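You operate a simulated robot arm through the tools that you are given. There is no shell and no other tool.

Carry out the task below with a simulated two-armed robot. There is one attempt and no reset: what you move stays moved.

## Task
Vent the test line, then free nut two and nut three.
Fine: vent and read 0 BAR on the test line gauge before you loosen anything; use the grey socket spanner and stand it back; leave the third nut tight and the vent open; no hand in the jet. Set down upright: grey socket spanner.

It is judged by the outcome, as a careful person would: the job done as asked, and still so three seconds after it is handed in. It fails if anything else is knocked over, pushed out of place, dropped, spilled or broken.

## Robot
Two 7-joint arms with fingered hands on one trunk that stands fixed in place. Base frame: the origin is at the foot of the trunk, x ahead of it, y to its left, z up; the work surface is at about z = 0.9. Lengths are in m, angles in rad, forces in N, time in s.
The left shoulder is at [0.021, 0.269, 1.147], the right one opposite. Payload 5 kg a hand.
The tool frame of a hand sits at the grasp point between the pads (the TCP): z along the fingers, y along the line on which they close. The tips reach 0.042 m beyond it. Largest opening 0.208 m; the body of the gripper starts 0.119 m behind the TCP. The gripper is a hand of 4 fingers: y runs from the thumb to the fingers, the wrist lies at [0, 0, -0.317] in the tool frame, and closing takes about 1.5 s.
Orientation is told as [roll, pitch, yaw] about the base's x, y, z axes, in that order, counted from this pose: with the fingers straight down and closing along the base's y, the tool's x points along the base's -x, its y along +y and its z along -z.

## Interface
- The arms move only by the tool drive_tool. It takes "left_targets", "right_targets" or both (then of equal length, played together; a hand with none holds still); each is a list that holds one entry, the list of rows, each a list of 7 numbers: the shift along the tool's x, y, z in mm, then the turn, a rotation vector about the tool's x, y, z in rad, then the gripper command, from -1 (fully open) to 1 (shut), values between in proportion. In form: [[[tx, ty, tz, rx, ry, rz, jaw], ...]]. A call has 1 to 20 rows; each row shifts and turns the commanded pose from where the row before left it, along the tool's axes as they then stand. Rows are played at 5 a second. More than 0.05 m and 0.15 rad between two rows, or a gripper value outside its range, and nothing of the call is played. A pose out of reach is approached as far as the arm can. The call stops where the force on the tool passes 40 N (or 10 N more than at its start, if that is more) or the arm is blocked; 0.2 s more then pass. The fingers move at their own pace (about 0.153 m/s each) and stop on an object; they squeeze with about 28 N. The grip force told is the motor's: it shows also when the fingers shut on nothing. Time passes only in rows, and 0.2 s behind the last, so rows that do not move let the fingers close. It gives the time, the measured TCP pose, the force on the tool (base axes), the opening and the grip force at its end, in the units of the frame above (readings bear some noise), with the torque about the TCP (base axes, N m) and any sound that the robot's microphone picked up.
- Cameras (640 x 400 px; columns grow to the right, rows downward): "scene" is now at [0.162, 0.0042, 1.4211]; the picture's right is [0.04, -1.00, 0.00], its down [-0.48, -0.02, -0.88] and it looks along [0.88, 0.03, -0.48] (base axes); focal length 214 px, centre (320, 200). "left" rides on the left gripper at [-0.094, 0.001, -0.146] in its tool frame; the picture's right is [-0.01, -1.00, 0.00], its down [0.84, -0.01, -0.54] and it looks along [0.54, -0.01, 0.84] (tool axes); focal length 280 px, centre (320, 200). "right" rides on the right gripper at [0.094, 0.001, -0.146] in its tool frame; the picture's right is [-0.01, 1.00, 0.00], its down [-0.84, -0.01, -0.54] and it looks along [-0.54, -0.01, 0.84] (tool axes); focal length 280 px, centre (320, 200). There is no depth. A picture from a camera that has moved, and an enlarged one, comes with that camera's place and axes in the base frame and with its lens.
- capture(camera): a new picture of that camera. It takes no simulated time.
- raise_lower(by): slides the trunk up (or, below 0, down) by that many m; the arms and the scene camera ride with it, the base frame stays. It gives what a move gives, with no picture.
- grasp_type(shape, hand): the hand has 4 fingers and takes this shape, open, in about a second: jaw (thumb against the fingers, like two jaws); tri (thumb and two fingers); tip (a fingertip pinch); poke (one finger out to press); point (the index stretched); flat (the hand flat); cup (the hand cupped); fist (a fist). The gripper value then closes the fingers along that shape, each until it touches; the sizes above hold for jaw. It gives what a move gives, with no picture.
- head_to(pan, tilt): turns the head with the scene camera to pan (to the left, within 1.396 rad either way) and tilt (down, from -0.506 to 1.204), counted from straight ahead of the robot. It gives what a move gives.
- close_up(camera, box): a new picture of the part [left, top, right, bottom] of that camera's present view, enlarged. It takes no simulated time.
- close_job(): hands the job in; it is judged then, once.

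Places have to be worked out from the pictures, the camera data and where the tool is seen. Open the grippers and draw the arms clear of the work before you hand the job in, unless the task says otherwise.

The tools are called after "Emit:" as name(argument=value, ...) on one line, values as JSON. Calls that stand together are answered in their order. drive_tool: Moves the arms, as the interface text tells. Its arguments: {"type":"object","properties":{"left_targets":{"type":"array","items":{"type":"array","items":{"type":"array","items":{"type":"number"}}}},"right_targets":{"type":"array","items":{"type":"array","items":{"type":"array","items":{"type":"number"}}}}},"required":[]} The other tools are called the same way: raise_lower (by) slides the trunk up or down; grasp_type (shape, hand) gives the hand a shape; head_to (pan, tilt) turns the head that bears the scene camera; capture (camera) takes a picture; close_up (camera, box) takes an enlarged picture of a part of a camera's view; close_job () hands the job in.

At the start:

```text
t: 0.0
left_tcp_pos: [0.6102, 0.2869, 1.3457]
left_ee_rot: [-0.001, -0.001, -0.001]
left_wrist_force: [-0.6, -0.3, -0.8]
left_wrist_torque: [0.0, -0.02, 0.0]
left_width: 0.2074
left_gripper_force: 0.1
left_shape: jaw
right_tcp_pos: [0.619, -0.2695, 1.3832]
right_ee_rot: [0.0, 0.0, -0.001]
right_wrist_force: [-0.7, 0.5, -0.6]
right_wrist_torque: [0.02, -0.04, -0.02]
right_width: 0.2077
right_gripper_force: 0.1
right_shape: jaw
trunk travel left (down, up): [-0.525, 0.096]
head pan, tilt: [0.038, 0.503]
```

scene: 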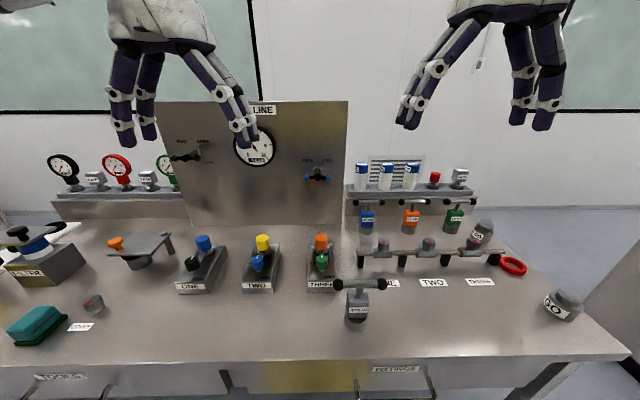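
right: 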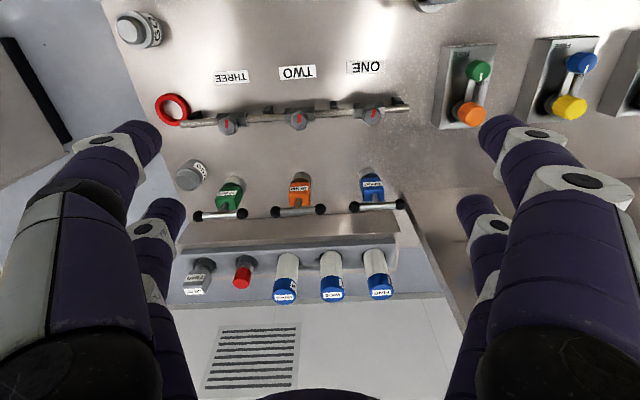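
left: 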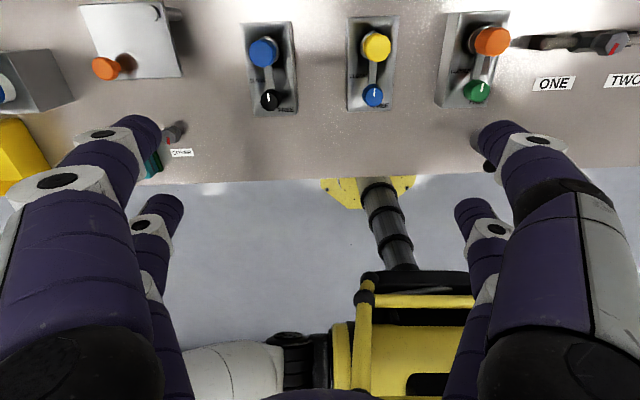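

The first pictures show a panel with a gauge and valves, a row of nuts labelled ONE, TWO and THREE, and several coloured tools. I'll take close-ups to read the labels before moving anything.

Emit:
close_up(camera="scene", box=[150, 90, 350, 215])

Emit:
close_up(camera="scene", box=[330, 150, 530, 275])

Emit:
close_up(camera="scene", box=[330, 220, 600, 340])

Emit:
close_up(camera="scene", box=[0, 140, 200, 265])

Emit:
close_up(camera="scene", box=[0, 220, 200, 345])

Emit:
close_up(camera="scene", box=[160, 220, 360, 345])

```text
3.20 times, centred on (250, 152) of scene
camera zoom: at [0.162, 0.0042, 1.4211], right [0.04, -1.0, 0.0], down [-0.48, -0.02, -0.88], along [0.88, 0.03, -0.48], focal length 686 px, centre (544, 352)
```

zoom: 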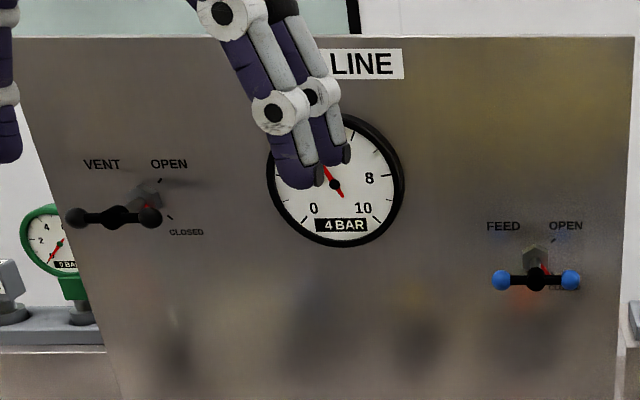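

```text
3.20 times, centred on (430, 212) of scene
camera zoom: at [0.162, 0.0042, 1.4211], right [0.04, -1.0, 0.0], down [-0.48, -0.02, -0.88], along [0.88, 0.03, -0.48], focal length 686 px, centre (-32, 160)
```

zoom: 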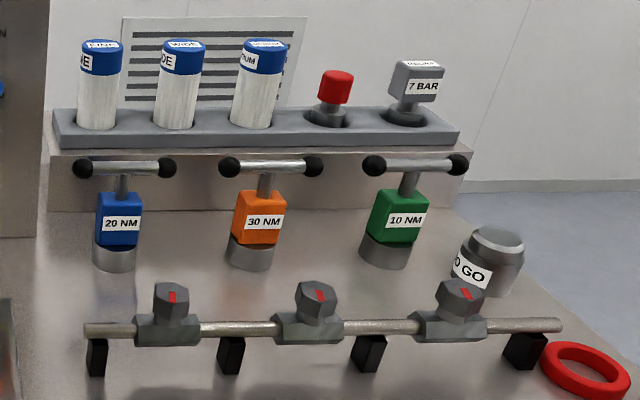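

```text
2.37 times, centred on (465, 280) of scene
camera zoom: at [0.162, 0.0042, 1.4211], right [0.04, -1.0, 0.0], down [-0.48, -0.02, -0.88], along [0.88, 0.03, -0.48], focal length 508 px, centre (-24, 10)
```

zoom: 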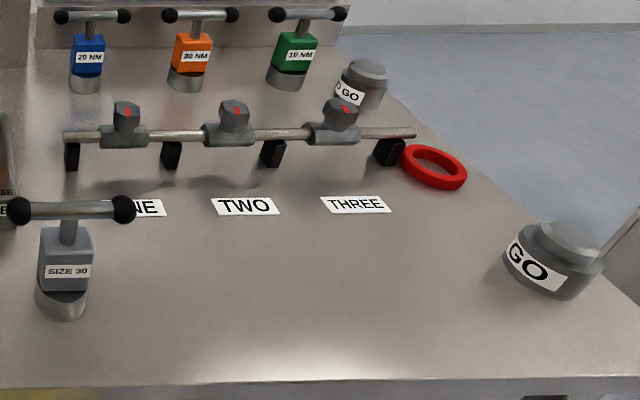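

```text
3.20 times, centred on (100, 202) of scene
camera zoom: at [0.162, 0.0042, 1.4211], right [0.04, -1.0, 0.0], down [-0.48, -0.02, -0.88], along [0.88, 0.03, -0.48], focal length 686 px, centre (1024, 192)
```

zoom: 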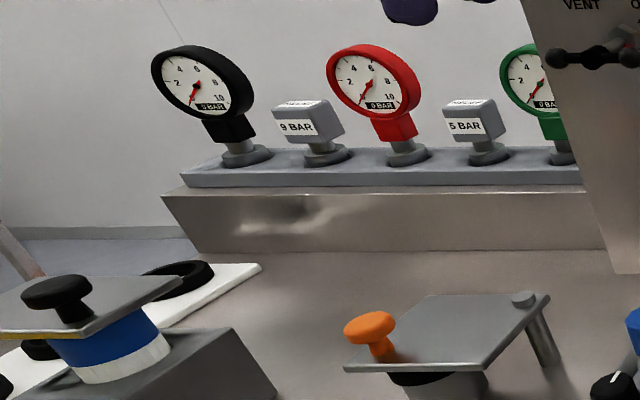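

```text
3.20 times, centred on (100, 282) of scene
camera zoom: at [0.162, 0.0042, 1.4211], right [0.04, -1.0, 0.0], down [-0.48, -0.02, -0.88], along [0.88, 0.03, -0.48], focal length 686 px, centre (1024, -64)
```

zoom: 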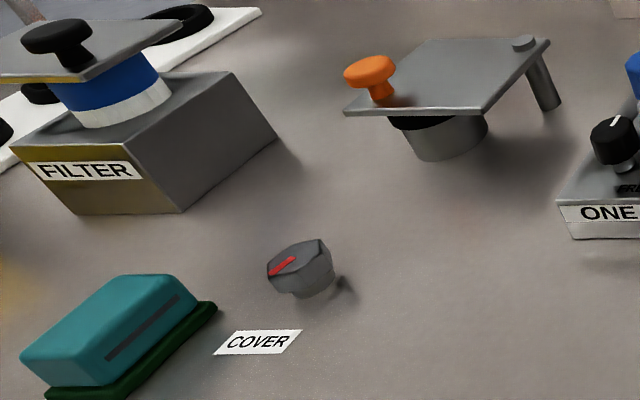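

```text
3.20 times, centred on (260, 282) of scene
camera zoom: at [0.162, 0.0042, 1.4211], right [0.04, -1.0, 0.0], down [-0.48, -0.02, -0.88], along [0.88, 0.03, -0.48], focal length 686 px, centre (512, -64)
```

zoom: 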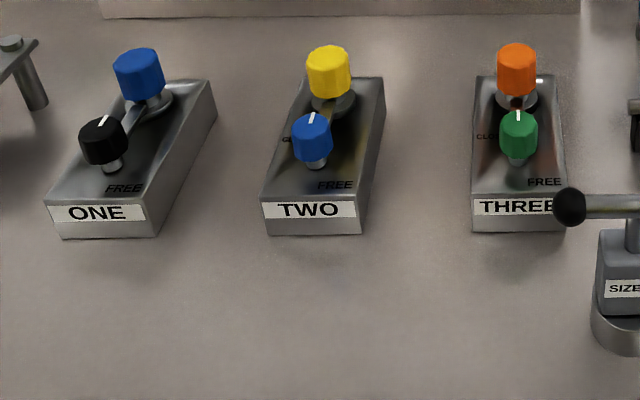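

The test-line gauge reads 4 BAR. The vent handle is on the left of the panel and the feed on the right. I'll zoom in on the vent, the feed, the nuts and the grey spanner.

Emit:
close_up(camera="scene", box=[160, 130, 230, 174])

Emit:
close_up(camera="scene", box=[290, 150, 350, 188])

Emit:
close_up(camera="scene", box=[350, 220, 510, 300])

Emit:
close_up(camera="scene", box=[320, 265, 410, 335])

Emit:
close_up(camera="right", box=[140, 60, 440, 250])

Emit:
close_up(camera="scene", box=[360, 150, 430, 194])

```text
9.09 times, centred on (195, 152) of scene
camera zoom: at [0.162, 0.0042, 1.4211], right [0.04, -1.0, 0.0], down [-0.48, -0.02, -0.88], along [0.88, 0.03, -0.48], focal length 1950 px, centre (1456, 636)
```

zoom: 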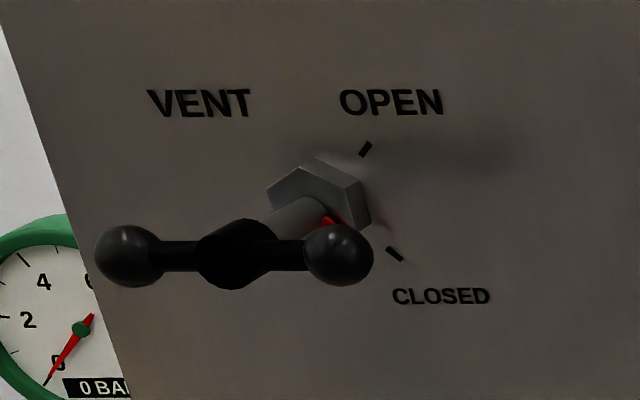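

```text
10.53 times, centred on (320, 169) of scene
camera zoom: at [0.162, 0.0042, 1.4211], right [0.04, -1.0, 0.0], down [-0.48, -0.02, -0.88], along [0.88, 0.03, -0.48], focal length 2258 px, centre (320, 526)
```

zoom: 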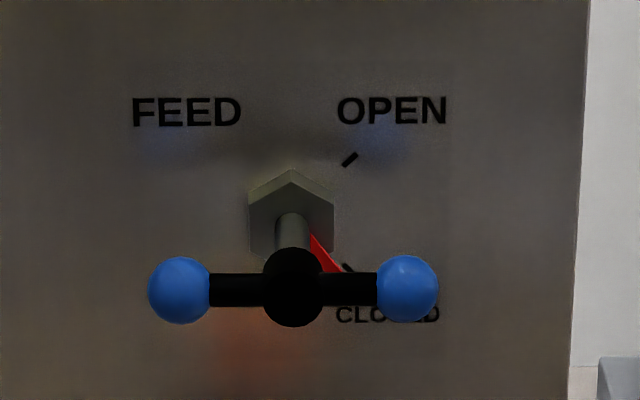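

```text
4.00 times, centred on (430, 260) of scene
camera zoom: at [0.162, 0.0042, 1.4211], right [0.04, -1.0, 0.0], down [-0.48, -0.02, -0.88], along [0.88, 0.03, -0.48], focal length 858 px, centre (-120, -40)
```

zoom: 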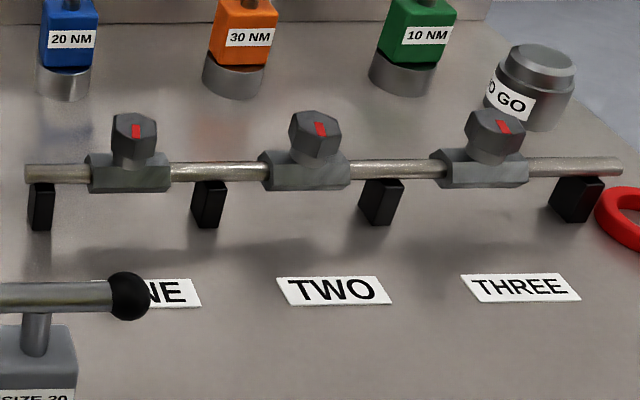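

```text
5.71 times, centred on (365, 300) of scene
camera zoom: at [0.162, 0.0042, 1.4211], right [0.04, -1.0, 0.0], down [-0.48, -0.02, -0.88], along [0.88, 0.03, -0.48], focal length 1226 px, centre (63, -371)
```

zoom: 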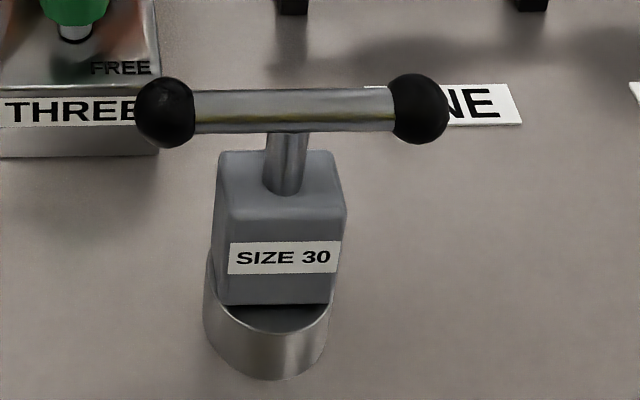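

```text
2.11 times, centred on (290, 155) of right
camera zoom: at [0.5257, -0.266, 1.529], right [0.01, 1.0, 0.0], down [0.84, -0.01, 0.54], along [0.54, -0.01, -0.84], focal length 590 px, centre (383, 295)
```

zoom: 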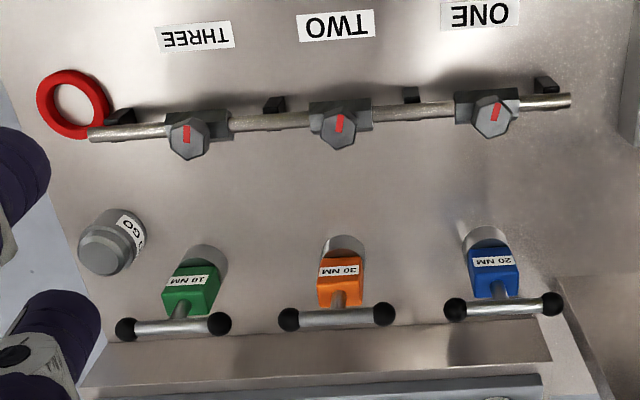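

```text
9.09 times, centred on (395, 172) of scene
camera zoom: at [0.162, 0.0042, 1.4211], right [0.04, -1.0, 0.0], down [-0.48, -0.02, -0.88], along [0.88, 0.03, -0.48], focal length 1950 px, centre (-362, 454)
```

zoom: 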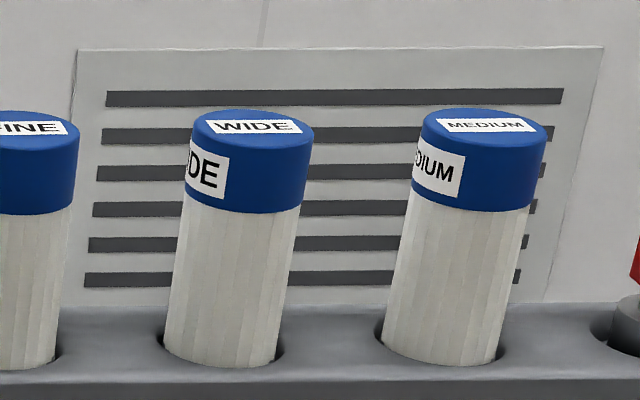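

From the geometry I judge the panel to be at x≈0.905. The vent T-bar hub is at about (0.846, 0.477, 1.20) and its bar lies horizontal, at CLOSED. I'll turn the left hand about its TCP to point forward, so its camera can see the vent and I can look for the jet outlet.

Emit:
drive_tool(left_targets=[[[0, 0, 0, 0, -0.15, 0, -1], [0, 0, 0, 0, -0.15, 0, -1], [0, 0, 0, 0, -0.15, 0, -1], [0, 0, 0, 0, -0.15, 0, -1], [0, 0, 0, 0, -0.15, 0, -1], [0, 0, 0, 0, -0.15, 0, -1], [0, 0, 0, 0, -0.15, 0, -1], [0, 0, 0, 0, -0.15, 0, -1], [0, 0, 0, 0, -0.15, 0, -1], [0, 0, 0, 0, -0.15, 0, -1], [0, 0, 0, 0, -0.07, 0, -1]]])

```text
t: 2.4
left_tcp_pos: [0.6341, 0.2811, 1.3661]
left_ee_rot: [-0.366, -1.569, 0.369]
left_wrist_force: [0.2, 1.3, 0.2]
left_wrist_torque: [-0.03, 0.01, 0.0]
left_width: 0.2077
left_gripper_force: 0.1
left_shape: jaw
left hand out of reach, approached as far as the arm can: row 10, 11
right_tcp_pos: [0.6189, -0.2685, 1.3832]
right_ee_rot: [0.0, -0.002, 0.0]
right_wrist_force: [0.6, 0.4, -0.1]
right_wrist_torque: [-0.1, 0.0, -0.02]
right_width: 0.2075
right_gripper_force: 0.0
right_shape: jaw
trunk travel left (down, up): [-0.525, 0.096]
head pan, tilt: [0.038, 0.503]
```

The hand points forward, though it was slightly out of reach because the wrist is too close to the shoulder. I'll check the views.

Emit:
capture(camera="scene")

Emit:
capture(camera="left")

```text
taken
camera scene: at [0.1619, 0.0045, 1.4212], right [0.04, -1.0, 0.0], down [-0.48, -0.02, -0.88], along [0.88, 0.03, -0.48], focal length 214 px, centre (320, 200)
```

scene: 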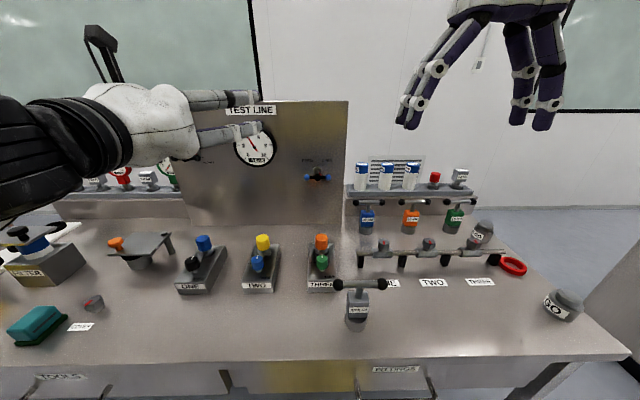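

```text
taken
camera left: at [0.4889, 0.2836, 1.4602], right [0.0, -1.0, 0.02], down [-0.54, -0.01, -0.84], along [0.84, -0.01, -0.54], focal length 280 px, centre (320, 200)
```

left: 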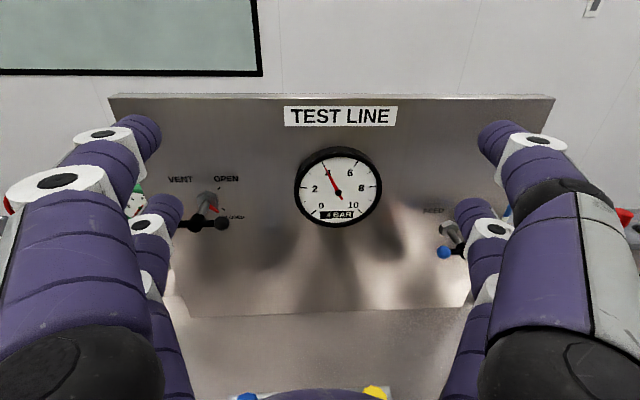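

The left camera now sees the whole panel. I'll zoom in on the vent to triangulate it and look for an outlet.

Emit:
close_up(camera="left", box=[150, 160, 260, 230])

Emit:
close_up(camera="left", box=[100, 80, 560, 340])

```text
5.71 times, centred on (205, 195) of left
camera zoom: at [0.4889, 0.2836, 1.4602], right [0.0, -1.0, 0.02], down [-0.54, -0.01, -0.84], along [0.84, -0.01, -0.54], focal length 1602 px, centre (977, 229)
```

zoom: 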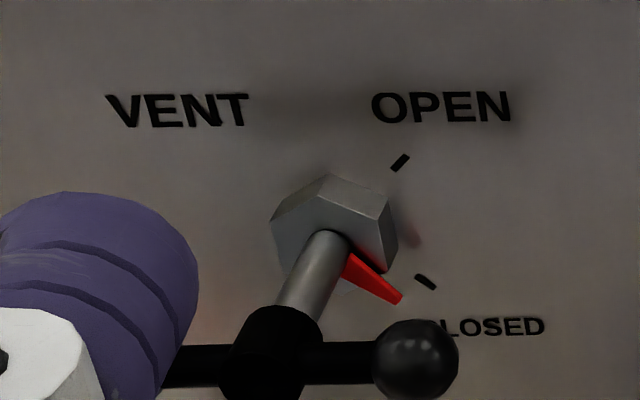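

```text
1.39 times, centred on (330, 210) of left
camera zoom: at [0.4889, 0.2836, 1.4602], right [0.0, -1.0, 0.02], down [-0.54, -0.01, -0.84], along [0.84, -0.01, -0.54], focal length 390 px, centre (306, 186)
```

zoom: 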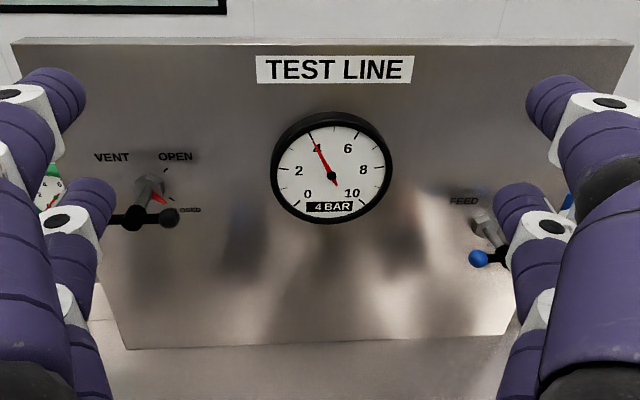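

I triangulate the vent axis at y≈0.470, z≈1.203, with the T-bar hub at x≈0.83–0.84. I can't see any nozzle yet, so I'll move the left hand in front of the vent, keeping clear, to look more closely.

Emit:
drive_tool(left_targets=[[[15, 36, 16, 0, 0, 0, -1], [15, 36, 16, 0, 0, 0, -1], [15, 36, 16, 0, 0, 0, -1], [15, 36, 16, 0, 0, 0, -1], [15, 36, 16, 0, 0, 0, -1], [0, 0, 0, 0, 0, 0, -1]]])

Emit:
capture(camera="left")

Emit:
capture(camera="scene")

```text
t: 3.8
left_tcp_pos: [0.7124, 0.4589, 1.2913]
left_ee_rot: [0.135, -1.57, -0.134]
left_wrist_force: [0.3, -0.7, -0.7]
left_wrist_torque: [-0.06, 0.01, 0.04]
left_width: 0.2078
left_gripper_force: 0.1
left_shape: jaw
right_tcp_pos: [0.6195, -0.2704, 1.384]
right_ee_rot: [0.002, -0.001, -0.003]
right_wrist_force: [0.6, -0.4, -0.2]
right_wrist_torque: [0.11, 0.03, -0.01]
right_width: 0.2079
right_gripper_force: 0.1
right_shape: jaw
trunk travel left (down, up): [-0.525, 0.096]
head pan, tilt: [0.038, 0.503]
```

```text
taken
camera left: at [0.5669, 0.4617, 1.3858], right [0.0, -1.0, 0.01], down [-0.54, -0.01, -0.84], along [0.84, -0.01, -0.54], focal length 280 px, centre (320, 200)
```

left: 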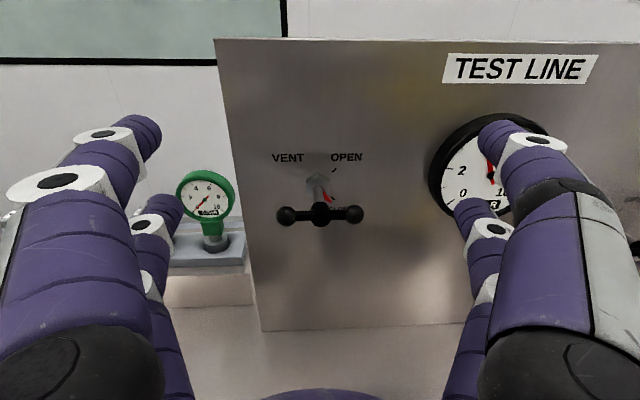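

```text
taken
camera scene: at [0.1622, 0.0035, 1.4211], right [0.04, -1.0, 0.0], down [-0.48, -0.02, -0.88], along [0.88, 0.03, -0.48], focal length 214 px, centre (320, 200)
```

scene: 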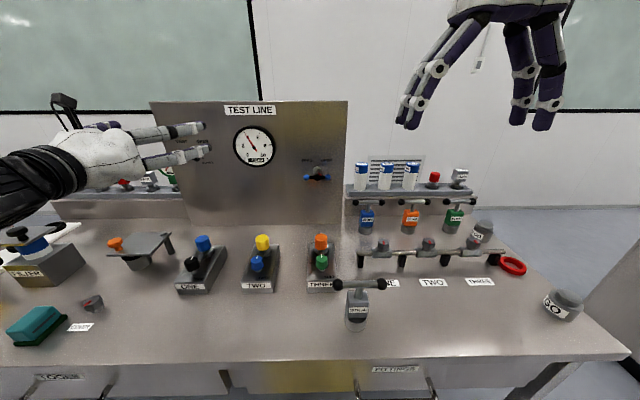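

The vent hub is lined up with the left camera's centre column, so its y is about 0.459. I'll zoom in on it for a possible outlet.

Emit:
close_up(camera="left", box=[256, 140, 384, 220])

Emit:
close_up(camera="left", box=[200, 40, 480, 340])

```text
5.00 times, centred on (320, 180) of left
camera zoom: at [0.5669, 0.4617, 1.3858], right [0.0, -1.0, 0.01], down [-0.54, -0.01, -0.84], along [0.84, -0.01, -0.54], focal length 1402 px, centre (320, 300)
```

zoom: 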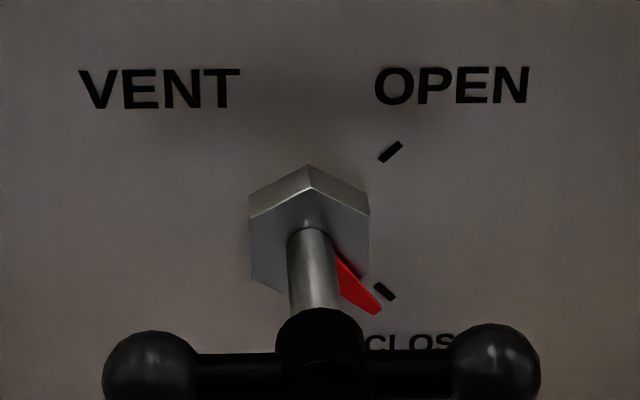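

```text
1.33 times, centred on (340, 190) of left
camera zoom: at [0.5669, 0.4617, 1.3858], right [0.0, -1.0, 0.01], down [-0.54, -0.01, -0.84], along [0.84, -0.01, -0.54], focal length 374 px, centre (293, 213)
```

zoom: 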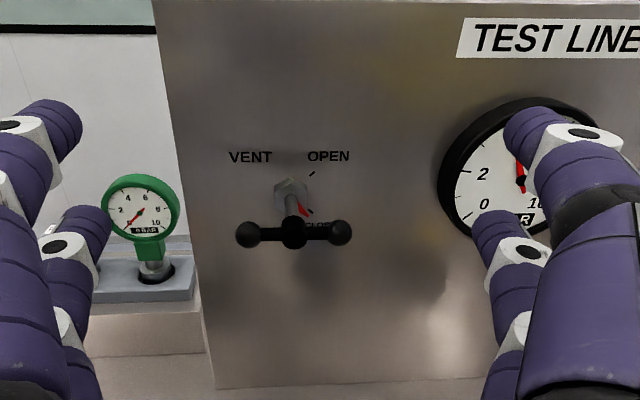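

I see no nozzle near the vent, so the T-bar can be gripped from the front. I'll roll the hand +90° about its axis here, clear of the panel, so it can clamp the bar from above and below and then turn it back by 90°.

Emit:
drive_tool(left_targets=[[[0, 0, 0, 0, 0, 0.15, -1], [0, 0, 0, 0, 0, 0.15, -1], [0, 0, 0, 0, 0, 0.15, -1], [0, 0, 0, 0, 0, 0.15, -1], [0, 0, 0, 0, 0, 0.15, -1], [0, 0, 0, 0, 0, 0.15, -1], [0, 0, 0, 0, 0, 0.15, -1], [0, 0, 0, 0, 0, 0.15, -1], [0, 0, 0, 0, 0, 0.15, -1], [0, 0, 0, 0, 0, 0.15, -1], [0, 0, 0, 0, 0, 0.07, -1], [0, 0, 0, 0, 0, 0, -1]]])

Emit:
capture(camera="left")

Emit:
capture(camera="scene")

```text
t: 6.4
left_tcp_pos: [0.715, 0.4607, 1.291]
left_ee_rot: [1.57, -0.002, -1.571]
left_wrist_force: [-0.3, -0.5, 0.5]
left_wrist_torque: [0.0, 0.0, -0.03]
left_width: 0.208
left_gripper_force: 0.0
left_shape: jaw
right_tcp_pos: [0.6198, -0.2671, 1.3835]
right_ee_rot: [-0.001, -0.001, 0.001]
right_wrist_force: [-0.6, -0.5, 1.2]
right_wrist_torque: [-0.02, -0.01, -0.02]
right_width: 0.2077
right_gripper_force: 0.0
right_shape: jaw
trunk travel left (down, up): [-0.525, 0.096]
head pan, tilt: [0.038, 0.503]
```

```text
taken
camera left: at [0.5687, 0.3688, 1.2928], right [0.0, -0.02, -1.0], down [-0.54, 0.84, -0.01], along [0.84, 0.54, -0.01], focal length 280 px, centre (320, 200)
```

left: 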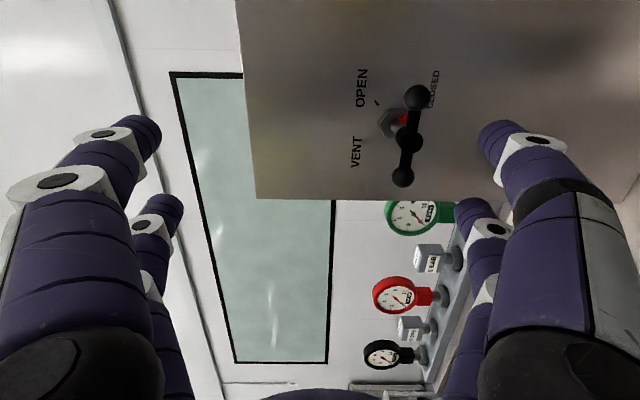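

```text
taken
camera scene: at [0.1621, 0.0042, 1.4211], right [0.04, -1.0, 0.0], down [-0.48, -0.02, -0.88], along [0.88, 0.03, -0.48], focal length 214 px, centre (320, 200)
```

scene: 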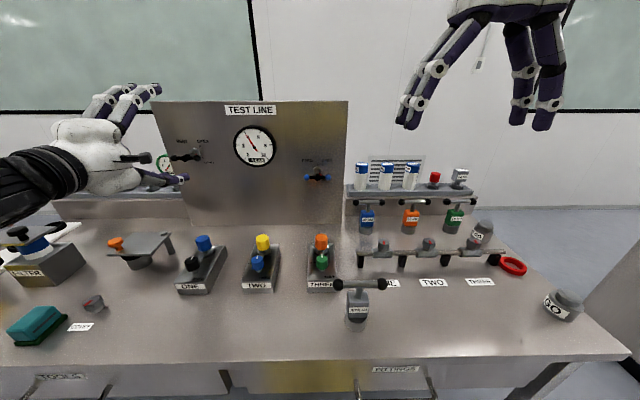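

The roll succeeded and the poses match. Triangulating from two left-hand views and the scene view puts the hub near (0.812, 0.4585, 1.210). I'll zoom in to refine that.

Emit:
close_up(camera="left", box=[340, 60, 468, 200])

Emit:
close_up(camera="scene", box=[140, 120, 230, 200])

```text
2.86 times, centred on (404, 130) of left
camera zoom: at [0.5687, 0.3688, 1.2928], right [0.0, -0.02, -1.0], down [-0.54, 0.84, -0.01], along [0.84, 0.54, -0.01], focal length 801 px, centre (80, 400)
```

zoom: 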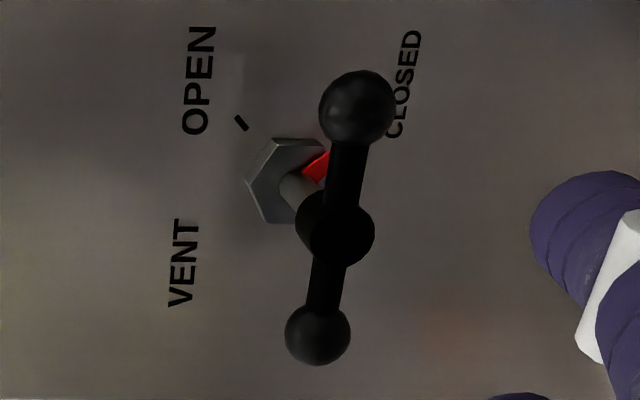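

```text
5.00 times, centred on (185, 160) of scene
camera zoom: at [0.1621, 0.0042, 1.4211], right [0.04, -1.0, 0.0], down [-0.48, -0.02, -0.88], along [0.88, 0.03, -0.48], focal length 1072 px, centre (995, 400)
```

zoom: 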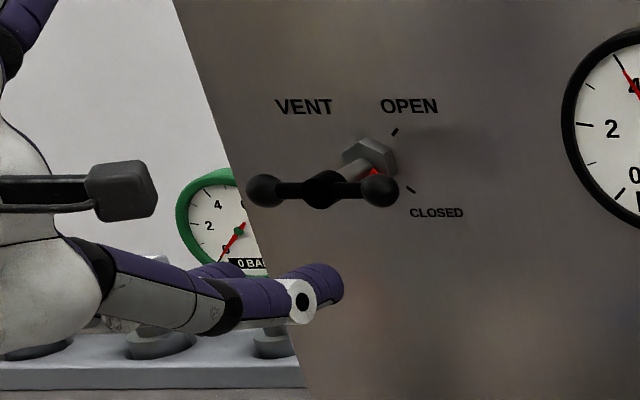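

The ball ends come out at y≈0.422 and 0.497, z≈1.2095, x≈0.812, so the bar is centred at y≈0.459. I'll lower the hand to bar height, advance it with the fingers open, and check before closing.

Emit:
drive_tool(left_targets=[[[-1, -41, 0, 0, 0, 0, -1], [0, -40.5, 0, 0, 0, 0, -1], [0, 0, 30, 0, 0, 0, -1], [0, 0, 30, 0, 0, 0, -1], [0, 0, 30, 0, 0, 0, -1], [0, 0, 0, 0, 0, 0, -1]]])

Emit:
capture(camera="left")

Emit:
close_up(camera="scene", box=[140, 110, 260, 200])

```text
t: 7.8
left_tcp_pos: [0.7807, 0.4687, 1.2191]
left_ee_rot: [1.579, 0.005, -1.556]
left_wrist_force: [0.8, 0.4, -0.8]
left_wrist_torque: [0.03, 0.01, 0.02]
left_width: 0.208
left_gripper_force: 0.1
left_shape: jaw
left hand out of reach, approached as far as the arm can: row 5
right_tcp_pos: [0.615, -0.2662, 1.3867]
right_ee_rot: [0.003, -0.007, 0.01]
right_wrist_force: [0.1, 0.3, -1.1]
right_wrist_torque: [0.06, 0.12, -0.01]
right_width: 0.2077
right_gripper_force: 0.1
right_shape: jaw
trunk travel left (down, up): [-0.525, 0.096]
head pan, tilt: [0.038, 0.503]
```

```text
taken
camera left: at [0.6373, 0.3741, 1.2192], right [0.01, -0.01, -1.0], down [-0.55, 0.84, -0.01], along [0.84, 0.55, 0.0], focal length 280 px, centre (320, 200)
```

left: 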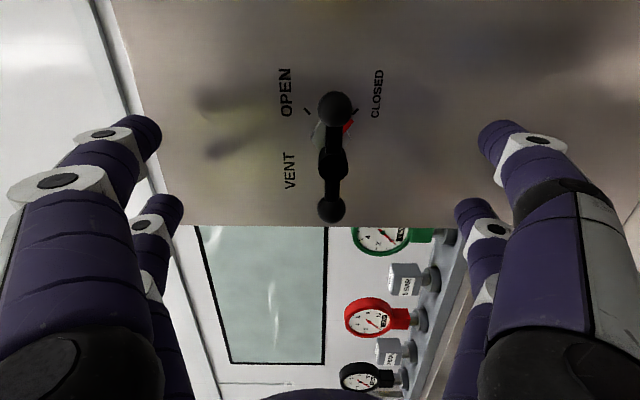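

```text
4.44 times, centred on (200, 155) of scene
camera zoom: at [0.1542, 0.0032, 1.4233], right [0.05, -1.0, 0.0], down [-0.48, -0.02, -0.88], along [0.88, 0.04, -0.48], focal length 953 px, centre (853, 400)
```

zoom: 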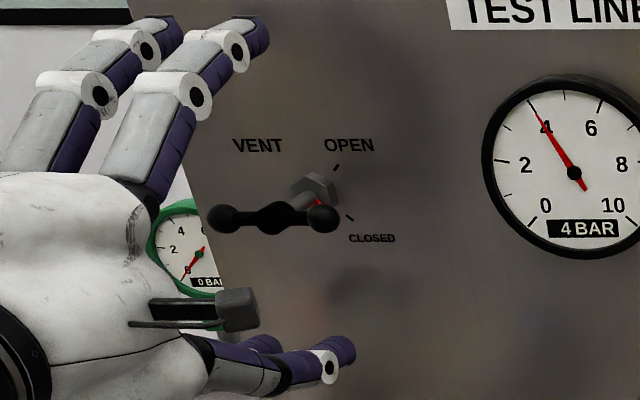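

Row 5 was reported out of reach, and the scene camera shifted by about 8 mm, so part of the arm may be pressing on something. I'll look at the left arm and elbow.

Emit:
head_to(pan=0.8, tilt=0.7)

Emit:
capture(camera="scene")

```text
t: 8.9
left_tcp_pos: [0.7819, 0.4669, 1.2187]
left_ee_rot: [1.576, 0.008, -1.559]
left_wrist_force: [0.7, -0.4, -0.4]
left_wrist_torque: [0.02, 0.01, 0.0]
left_width: 0.2079
left_gripper_force: 0.1
left_shape: jaw
right_tcp_pos: [0.6125, -0.267, 1.3866]
right_ee_rot: [0.002, -0.007, 0.008]
right_wrist_force: [0.2, -0.4, 0.0]
right_wrist_torque: [0.01, 0.0, -0.01]
right_width: 0.2077
right_gripper_force: 0.1
right_shape: jaw
trunk travel left (down, up): [-0.525, 0.096]
head pan, tilt: [0.799, 0.7]
```

```text
taken
camera scene: at [0.1214, 0.0596, 1.4051], right [0.72, -0.69, 0.0], down [-0.44, -0.46, -0.77], along [0.53, 0.55, -0.64], focal length 214 px, centre (320, 200)
```

scene: 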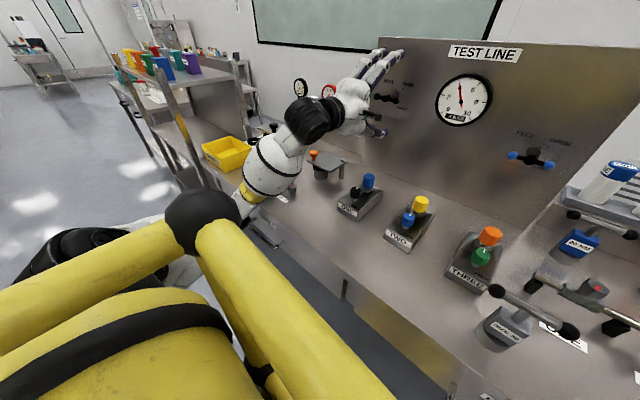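

Emit:
close_up(camera="scene", box=[180, 40, 420, 260])

Emit:
head_to(pan=1.1, tilt=1.0)

Emit:
capture(camera="scene")

```text
1.82 times, centred on (300, 150) of scene
camera zoom: at [0.1214, 0.0596, 1.4051], right [0.72, -0.69, 0.0], down [-0.44, -0.46, -0.77], along [0.53, 0.55, -0.64], focal length 390 px, centre (356, 291)
```

zoom: 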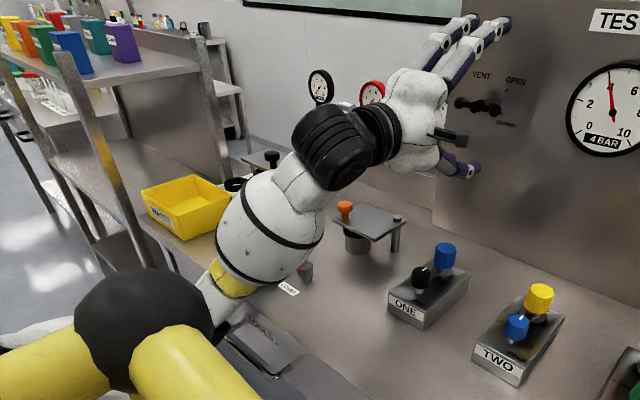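

```text
t: 9.7
left_tcp_pos: [0.7815, 0.4677, 1.2177]
left_ee_rot: [1.576, 0.008, -1.559]
left_wrist_force: [0.4, -0.7, -0.2]
left_wrist_torque: [0.02, 0.04, -0.01]
left_width: 0.2081
left_gripper_force: 0.1
left_shape: jaw
right_tcp_pos: [0.6127, -0.2683, 1.3873]
right_ee_rot: [0.002, -0.006, 0.009]
right_wrist_force: [-0.3, 0.3, -0.9]
right_wrist_torque: [-0.03, -0.01, 0.0]
right_width: 0.2082
right_gripper_force: 0.0
right_shape: jaw
trunk travel left (down, up): [-0.525, 0.096]
head pan, tilt: [1.1, 1.0]
```

```text
taken
camera scene: at [0.0939, 0.0605, 1.3815], right [0.89, -0.45, 0.0], down [-0.37, -0.75, -0.55], along [0.25, 0.49, -0.84], focal length 214 px, centre (320, 200)
```

scene: 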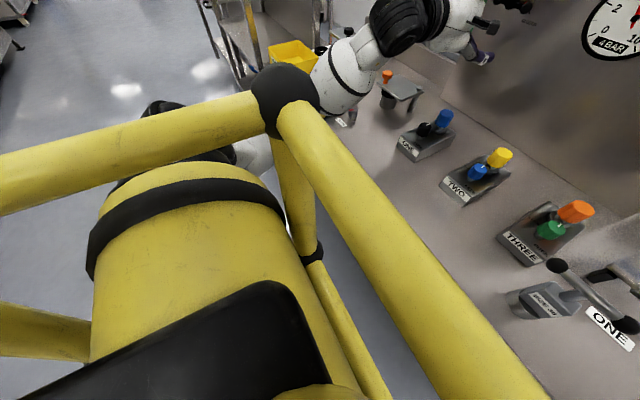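

The forearm near the left elbow seems to lean on the bench's front edge, because the elbow hangs low. I'll back the hand off along the way it came, then raise the trunk so the elbow clears the bench.

Emit:
drive_tool(left_targets=[[[0, 0, -30, 0, 0, 0, -1], [0, 20, -30, 0, 0, 0, -1], [0, 45, 0, 0, 0, 0, -1], [0, 0, 0, 0, 0, 0, -1]]])

Emit:
raise_lower(by=0.09)

Emit:
head_to(pan=0.8, tilt=0.7)

Emit:
capture(camera="scene")

```text
t: 10.7
left_tcp_pos: [0.7392, 0.4598, 1.2722]
left_ee_rot: [1.567, -0.004, -1.571]
left_wrist_force: [0.8, 0.6, -0.7]
left_wrist_torque: [-0.03, -0.06, -0.03]
left_width: 0.2079
left_gripper_force: 0.1
left_shape: jaw
right_tcp_pos: [0.6211, -0.2684, 1.3823]
right_ee_rot: [0.0, 0.001, -0.001]
right_wrist_force: [1.9, -0.4, -0.9]
right_wrist_torque: [-0.03, 0.31, 0.04]
right_width: 0.208
right_gripper_force: 0.0
right_shape: jaw
trunk travel left (down, up): [-0.525, 0.096]
head pan, tilt: [1.1, 1.0]
```

```text
t: 12.0
left_tcp_pos: [0.7354, 0.4613, 1.364]
left_ee_rot: [1.569, -0.002, -1.571]
left_wrist_force: [-0.4, 0.0, 0.3]
left_wrist_torque: [-0.02, -0.05, -0.05]
left_width: 0.208
left_gripper_force: 0.1
left_shape: jaw
right_tcp_pos: [0.6201, -0.2698, 1.4728]
right_ee_rot: [-0.001, 0.002, 0.001]
right_wrist_force: [-0.1, -0.3, 0.2]
right_wrist_torque: [0.0, 0.06, 0.02]
right_width: 0.2079
right_gripper_force: 0.0
right_shape: jaw
trunk travel left (down, up): [-0.615, 0.006]
head pan, tilt: [1.1, 1.0]
```

```text
t: 12.8
left_tcp_pos: [0.7358, 0.4616, 1.3643]
left_ee_rot: [1.568, 0.0, -1.57]
left_wrist_force: [0.5, 0.0, 0.1]
left_wrist_torque: [0.03, 0.01, -0.03]
left_width: 0.2081
left_gripper_force: 0.0
left_shape: jaw
right_tcp_pos: [0.6196, -0.269, 1.4727]
right_ee_rot: [0.001, -0.001, 0.001]
right_wrist_force: [0.5, -0.3, -0.7]
right_wrist_torque: [-0.03, -0.01, -0.03]
right_width: 0.2079
right_gripper_force: 0.1
right_shape: jaw
trunk travel left (down, up): [-0.615, 0.006]
head pan, tilt: [0.799, 0.7]
```

```text
taken
camera scene: at [0.1289, 0.0617, 1.4938], right [0.72, -0.7, 0.0], down [-0.45, -0.46, -0.76], along [0.53, 0.55, -0.64], focal length 214 px, centre (320, 200)
```

scene: 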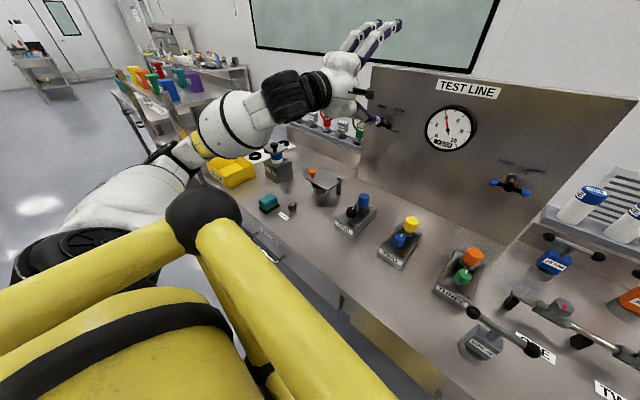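

The elbow is well clear now. I'll lower the hand to bar height in small steps while still back from the panel, then check for contact.

Emit:
drive_tool(left_targets=[[[-1, -38, -2, 0, 0, 0, -1], [-1, -38, -2, 0, 0, 0, -1], [0, -38, -2, 0, 0, 0, -1], [0, -40, 0, 0, 0, 0, -1], [0, 0, 0, 0, 0, 0, -1]]])

Emit:
capture(camera="scene")

Emit:
capture(camera="left")

```text
t: 14.2
left_tcp_pos: [0.7222, 0.4932, 1.2636]
left_ee_rot: [1.571, 0.108, -1.523]
left_wrist_force: [-0.1, -1.9, 0.1]
left_wrist_torque: [-0.01, -0.01, 0.24]
left_width: 0.2081
left_gripper_force: 0.0
left_shape: jaw
left hand out of reach, approached as far as the arm can: row 4
right_tcp_pos: [0.6194, -0.2706, 1.4743]
right_ee_rot: [0.002, 0.0, -0.002]
right_wrist_force: [1.7, -1.0, -0.6]
right_wrist_torque: [0.1, 0.1, 0.0]
right_width: 0.2081
right_gripper_force: 0.0
right_shape: jaw
trunk travel left (down, up): [-0.615, 0.006]
head pan, tilt: [0.799, 0.7]
stopped in row 5 (left hand): the arm was blocked; the commanded pose is now the measured one
```

```text
taken
camera scene: at [0.1297, 0.0602, 1.4939], right [0.72, -0.7, 0.0], down [-0.45, -0.46, -0.77], along [0.53, 0.55, -0.64], focal length 214 px, centre (320, 200)
```

scene: 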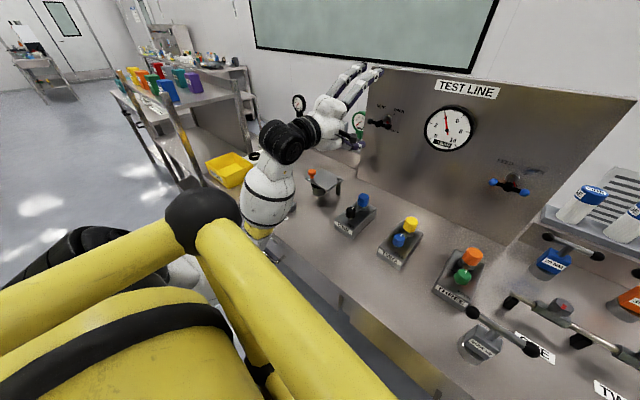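

```text
taken
camera left: at [0.5816, 0.394, 1.2558], right [0.0, 0.09, -1.0], down [-0.58, 0.81, 0.08], along [0.82, 0.58, 0.05], focal length 280 px, centre (320, 200)
```

left: 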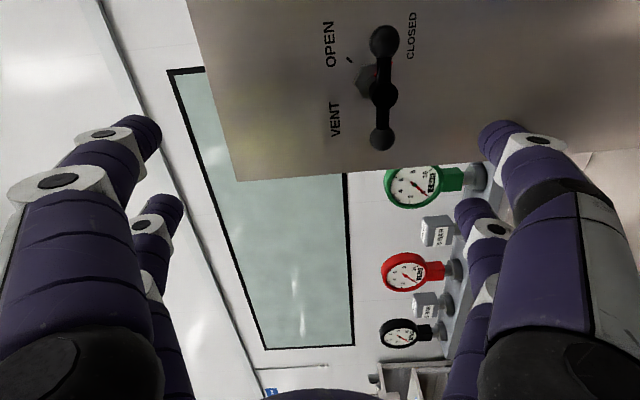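

The arm was blocked again: with the hand rolled this way the elbow drops onto the bench edge. I'll rise back up and roll back to 0 rad, which kept the elbow higher earlier, and then straddle the T-bar's ends between the finger pairs instead.

Emit:
drive_tool(left_targets=[[[0, 35, 0, 0, 0, 0, -1], [0, 35, 0, 0, 0, 0, -1], [0, 20, 0, 0, 0, 0, -1], [0, 0, 0, 0, 0, -0.15, -1], [0, 0, 0, 0, 0, -0.15, -1], [0, 0, 0, 0, 0, -0.15, -1], [0, 0, 0, 0, 0, -0.15, -1], [0, 0, 0, 0, 0, -0.15, -1], [0, 0, 0, 0, 0, -0.15, -1], [0, 0, 0, 0, 0, -0.15, -1], [0, 0, 0, 0, 0, -0.15, -1], [0, 0, 0, 0, 0, -0.15, -1], [0, 0, 0, 0, 0, -0.15, -1], [0, 0, 0, 0, 0, 0, -1]]])

Emit:
capture(camera="scene")

Emit:
capture(camera="left")

```text
t: 17.2
left_tcp_pos: [0.723, 0.4831, 1.3527]
left_ee_rot: [1.568, -1.395, -1.522]
left_wrist_force: [-0.5, 0.8, -0.2]
left_wrist_torque: [0.01, -0.03, 0.01]
left_width: 0.2078
left_gripper_force: 0.1
left_shape: jaw
right_tcp_pos: [0.6185, -0.2682, 1.4742]
right_ee_rot: [-0.001, -0.001, 0.003]
right_wrist_force: [0.3, -0.4, -0.5]
right_wrist_torque: [0.02, -0.01, -0.02]
right_width: 0.2078
right_gripper_force: 0.1
right_shape: jaw
trunk travel left (down, up): [-0.615, 0.006]
head pan, tilt: [0.799, 0.7]
```

```text
taken
camera scene: at [0.1288, 0.0616, 1.4939], right [0.72, -0.7, 0.0], down [-0.45, -0.46, -0.77], along [0.53, 0.55, -0.64], focal length 214 px, centre (320, 200)
```

scene: 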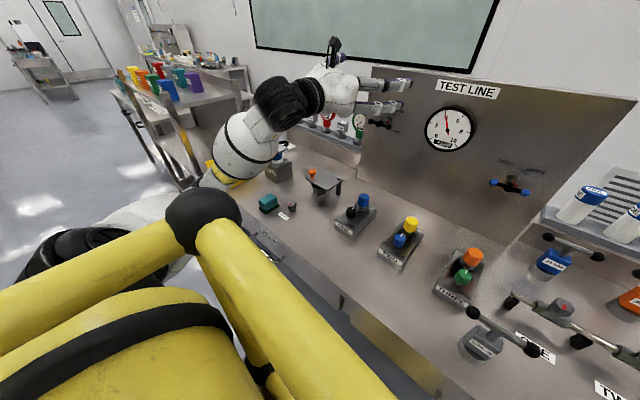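

```text
taken
camera left: at [0.5778, 0.4624, 1.4455], right [0.05, -0.99, -0.16], down [-0.54, 0.11, -0.83], along [0.84, 0.13, -0.53], focal length 280 px, centre (320, 200)
```

left: 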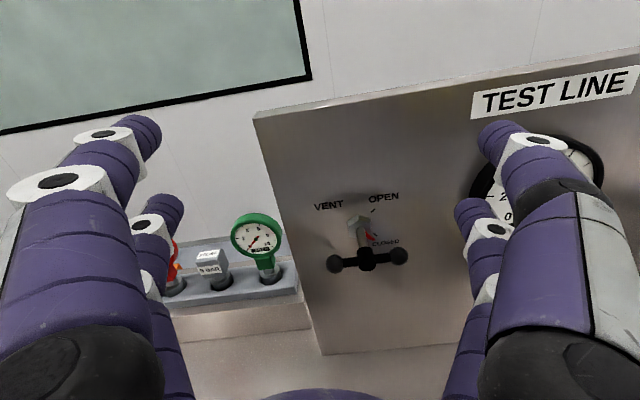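

The arm is free again, with a residual roll of about +0.16. Before approaching, I'll test the other end of the stroke here in free space, rolling to about −1.7 rad, to see where the elbow goes.

Emit:
drive_tool(left_targets=[[[0, 0, 0, 0.05, 0, -0.15, -1], [0, 0, 0, 0, 0, -0.15, -1], [0, 0, 0, 0, 0, -0.15, -1], [0, 0, 0, 0, 0, -0.15, -1], [0, 0, 0, 0, 0, -0.15, -1], [0, 0, 0, 0, 0, -0.15, -1], [0, 0, 0, 0, 0, -0.15, -1], [0, 0, 0, 0, 0, -0.15, -1], [0, 0, 0, 0, 0, -0.15, -1], [0, 0, 0, 0, 0, -0.15, -1], [0, 0, 0, 0, 0, -0.15, -1], [0, 0, 0, 0, 0, -0.15, -1], [0, 0, 0, 0, 0, 0, -1]]])

Emit:
capture(camera="scene")

Emit:
capture(camera="left")

```text
refused: row 1 steps farther than a row can; nothing moved
```

```text
taken
camera scene: at [0.1288, 0.0616, 1.4939], right [0.72, -0.7, 0.0], down [-0.45, -0.46, -0.77], along [0.53, 0.55, -0.64], focal length 214 px, centre (320, 200)
```

scene: 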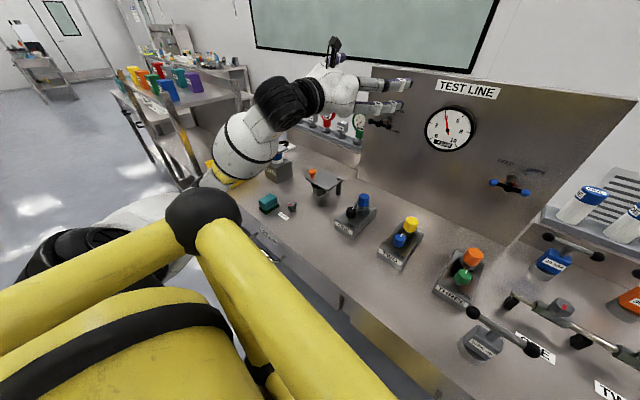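

```text
taken
camera left: at [0.5778, 0.4624, 1.4455], right [0.05, -0.99, -0.16], down [-0.54, 0.11, -0.83], along [0.84, 0.13, -0.53], focal length 280 px, centre (320, 200)
```

left: 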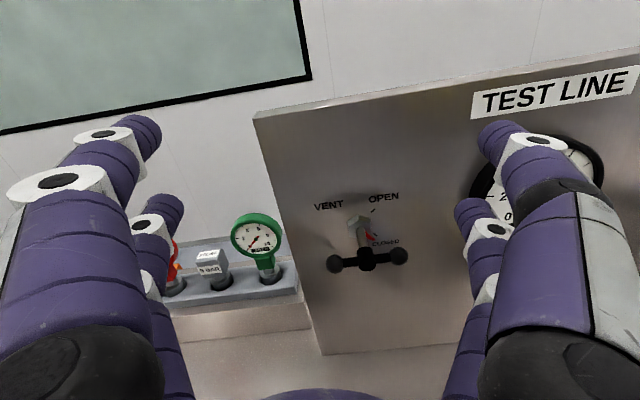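

The first row turned more than 0.15 rad in total, so nothing moved. I'll split the yaw correction into its own row and repeat.

Emit:
drive_tool(left_targets=[[[0, 0, 0, 0.05, 0, 0, -1], [0, 0, 0, 0, 0, -0.148, -1], [0, 0, 0, 0, 0, -0.148, -1], [0, 0, 0, 0, 0, -0.148, -1], [0, 0, 0, 0, 0, -0.148, -1], [0, 0, 0, 0, 0, -0.148, -1], [0, 0, 0, 0, 0, -0.148, -1], [0, 0, 0, 0, 0, -0.148, -1], [0, 0, 0, 0, 0, -0.148, -1], [0, 0, 0, 0, 0, -0.148, -1], [0, 0, 0, 0, 0, -0.148, -1], [0, 0, 0, 0, 0, -0.148, -1], [0, 0, 0, 0, 0, -0.148, -1], [0, 0, 0, 0, 0, 0, -1]]])

Emit:
capture(camera="scene")

Emit:
capture(camera="left")

```text
t: 20.4
left_tcp_pos: [0.703, 0.501, 1.3559]
left_ee_rot: [-1.562, 0.01, 1.598]
left_wrist_force: [-0.1, -0.2, -0.2]
left_wrist_torque: [0.01, -0.06, 0.05]
left_width: 0.2077
left_gripper_force: 0.0
left_shape: jaw
right_tcp_pos: [0.6115, -0.2638, 1.4783]
right_ee_rot: [0.004, -0.008, 0.015]
right_wrist_force: [2.5, -1.8, -1.4]
right_wrist_torque: [0.26, 0.25, 0.03]
right_width: 0.2079
right_gripper_force: 0.1
right_shape: jaw
trunk travel left (down, up): [-0.615, 0.006]
head pan, tilt: [0.799, 0.7]
stopped in row 14 (left hand): the arm was blocked; the commanded pose is now the measured one
```

```text
taken
camera scene: at [0.1152, 0.0605, 1.4947], right [0.73, -0.69, 0.01], down [-0.43, -0.47, -0.77], along [0.53, 0.56, -0.64], focal length 214 px, centre (320, 200)
```

scene: 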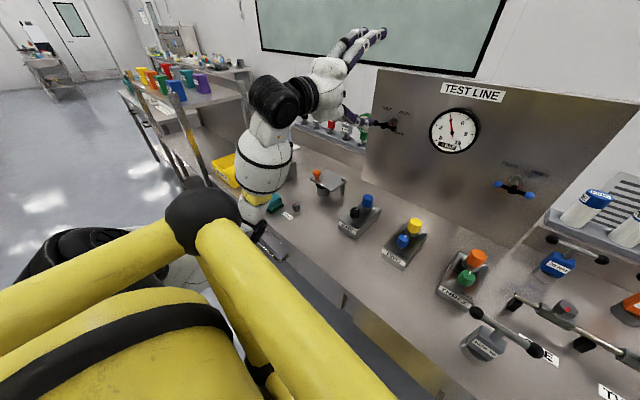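

```text
taken
camera left: at [0.5541, 0.5908, 1.3555], right [0.01, 0.02, 1.0], down [-0.52, -0.86, 0.03], along [0.86, -0.52, 0.01], focal length 280 px, centre (320, 200)
```

left: 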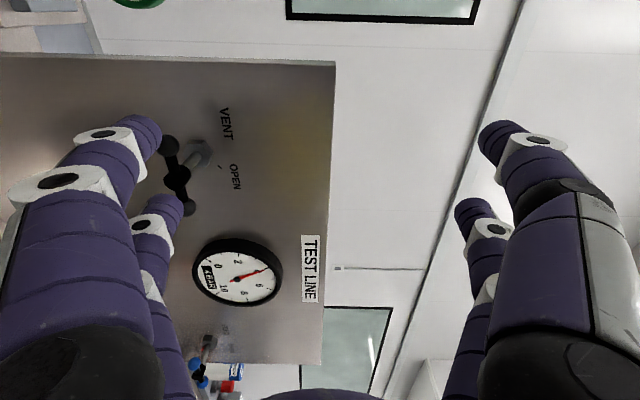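

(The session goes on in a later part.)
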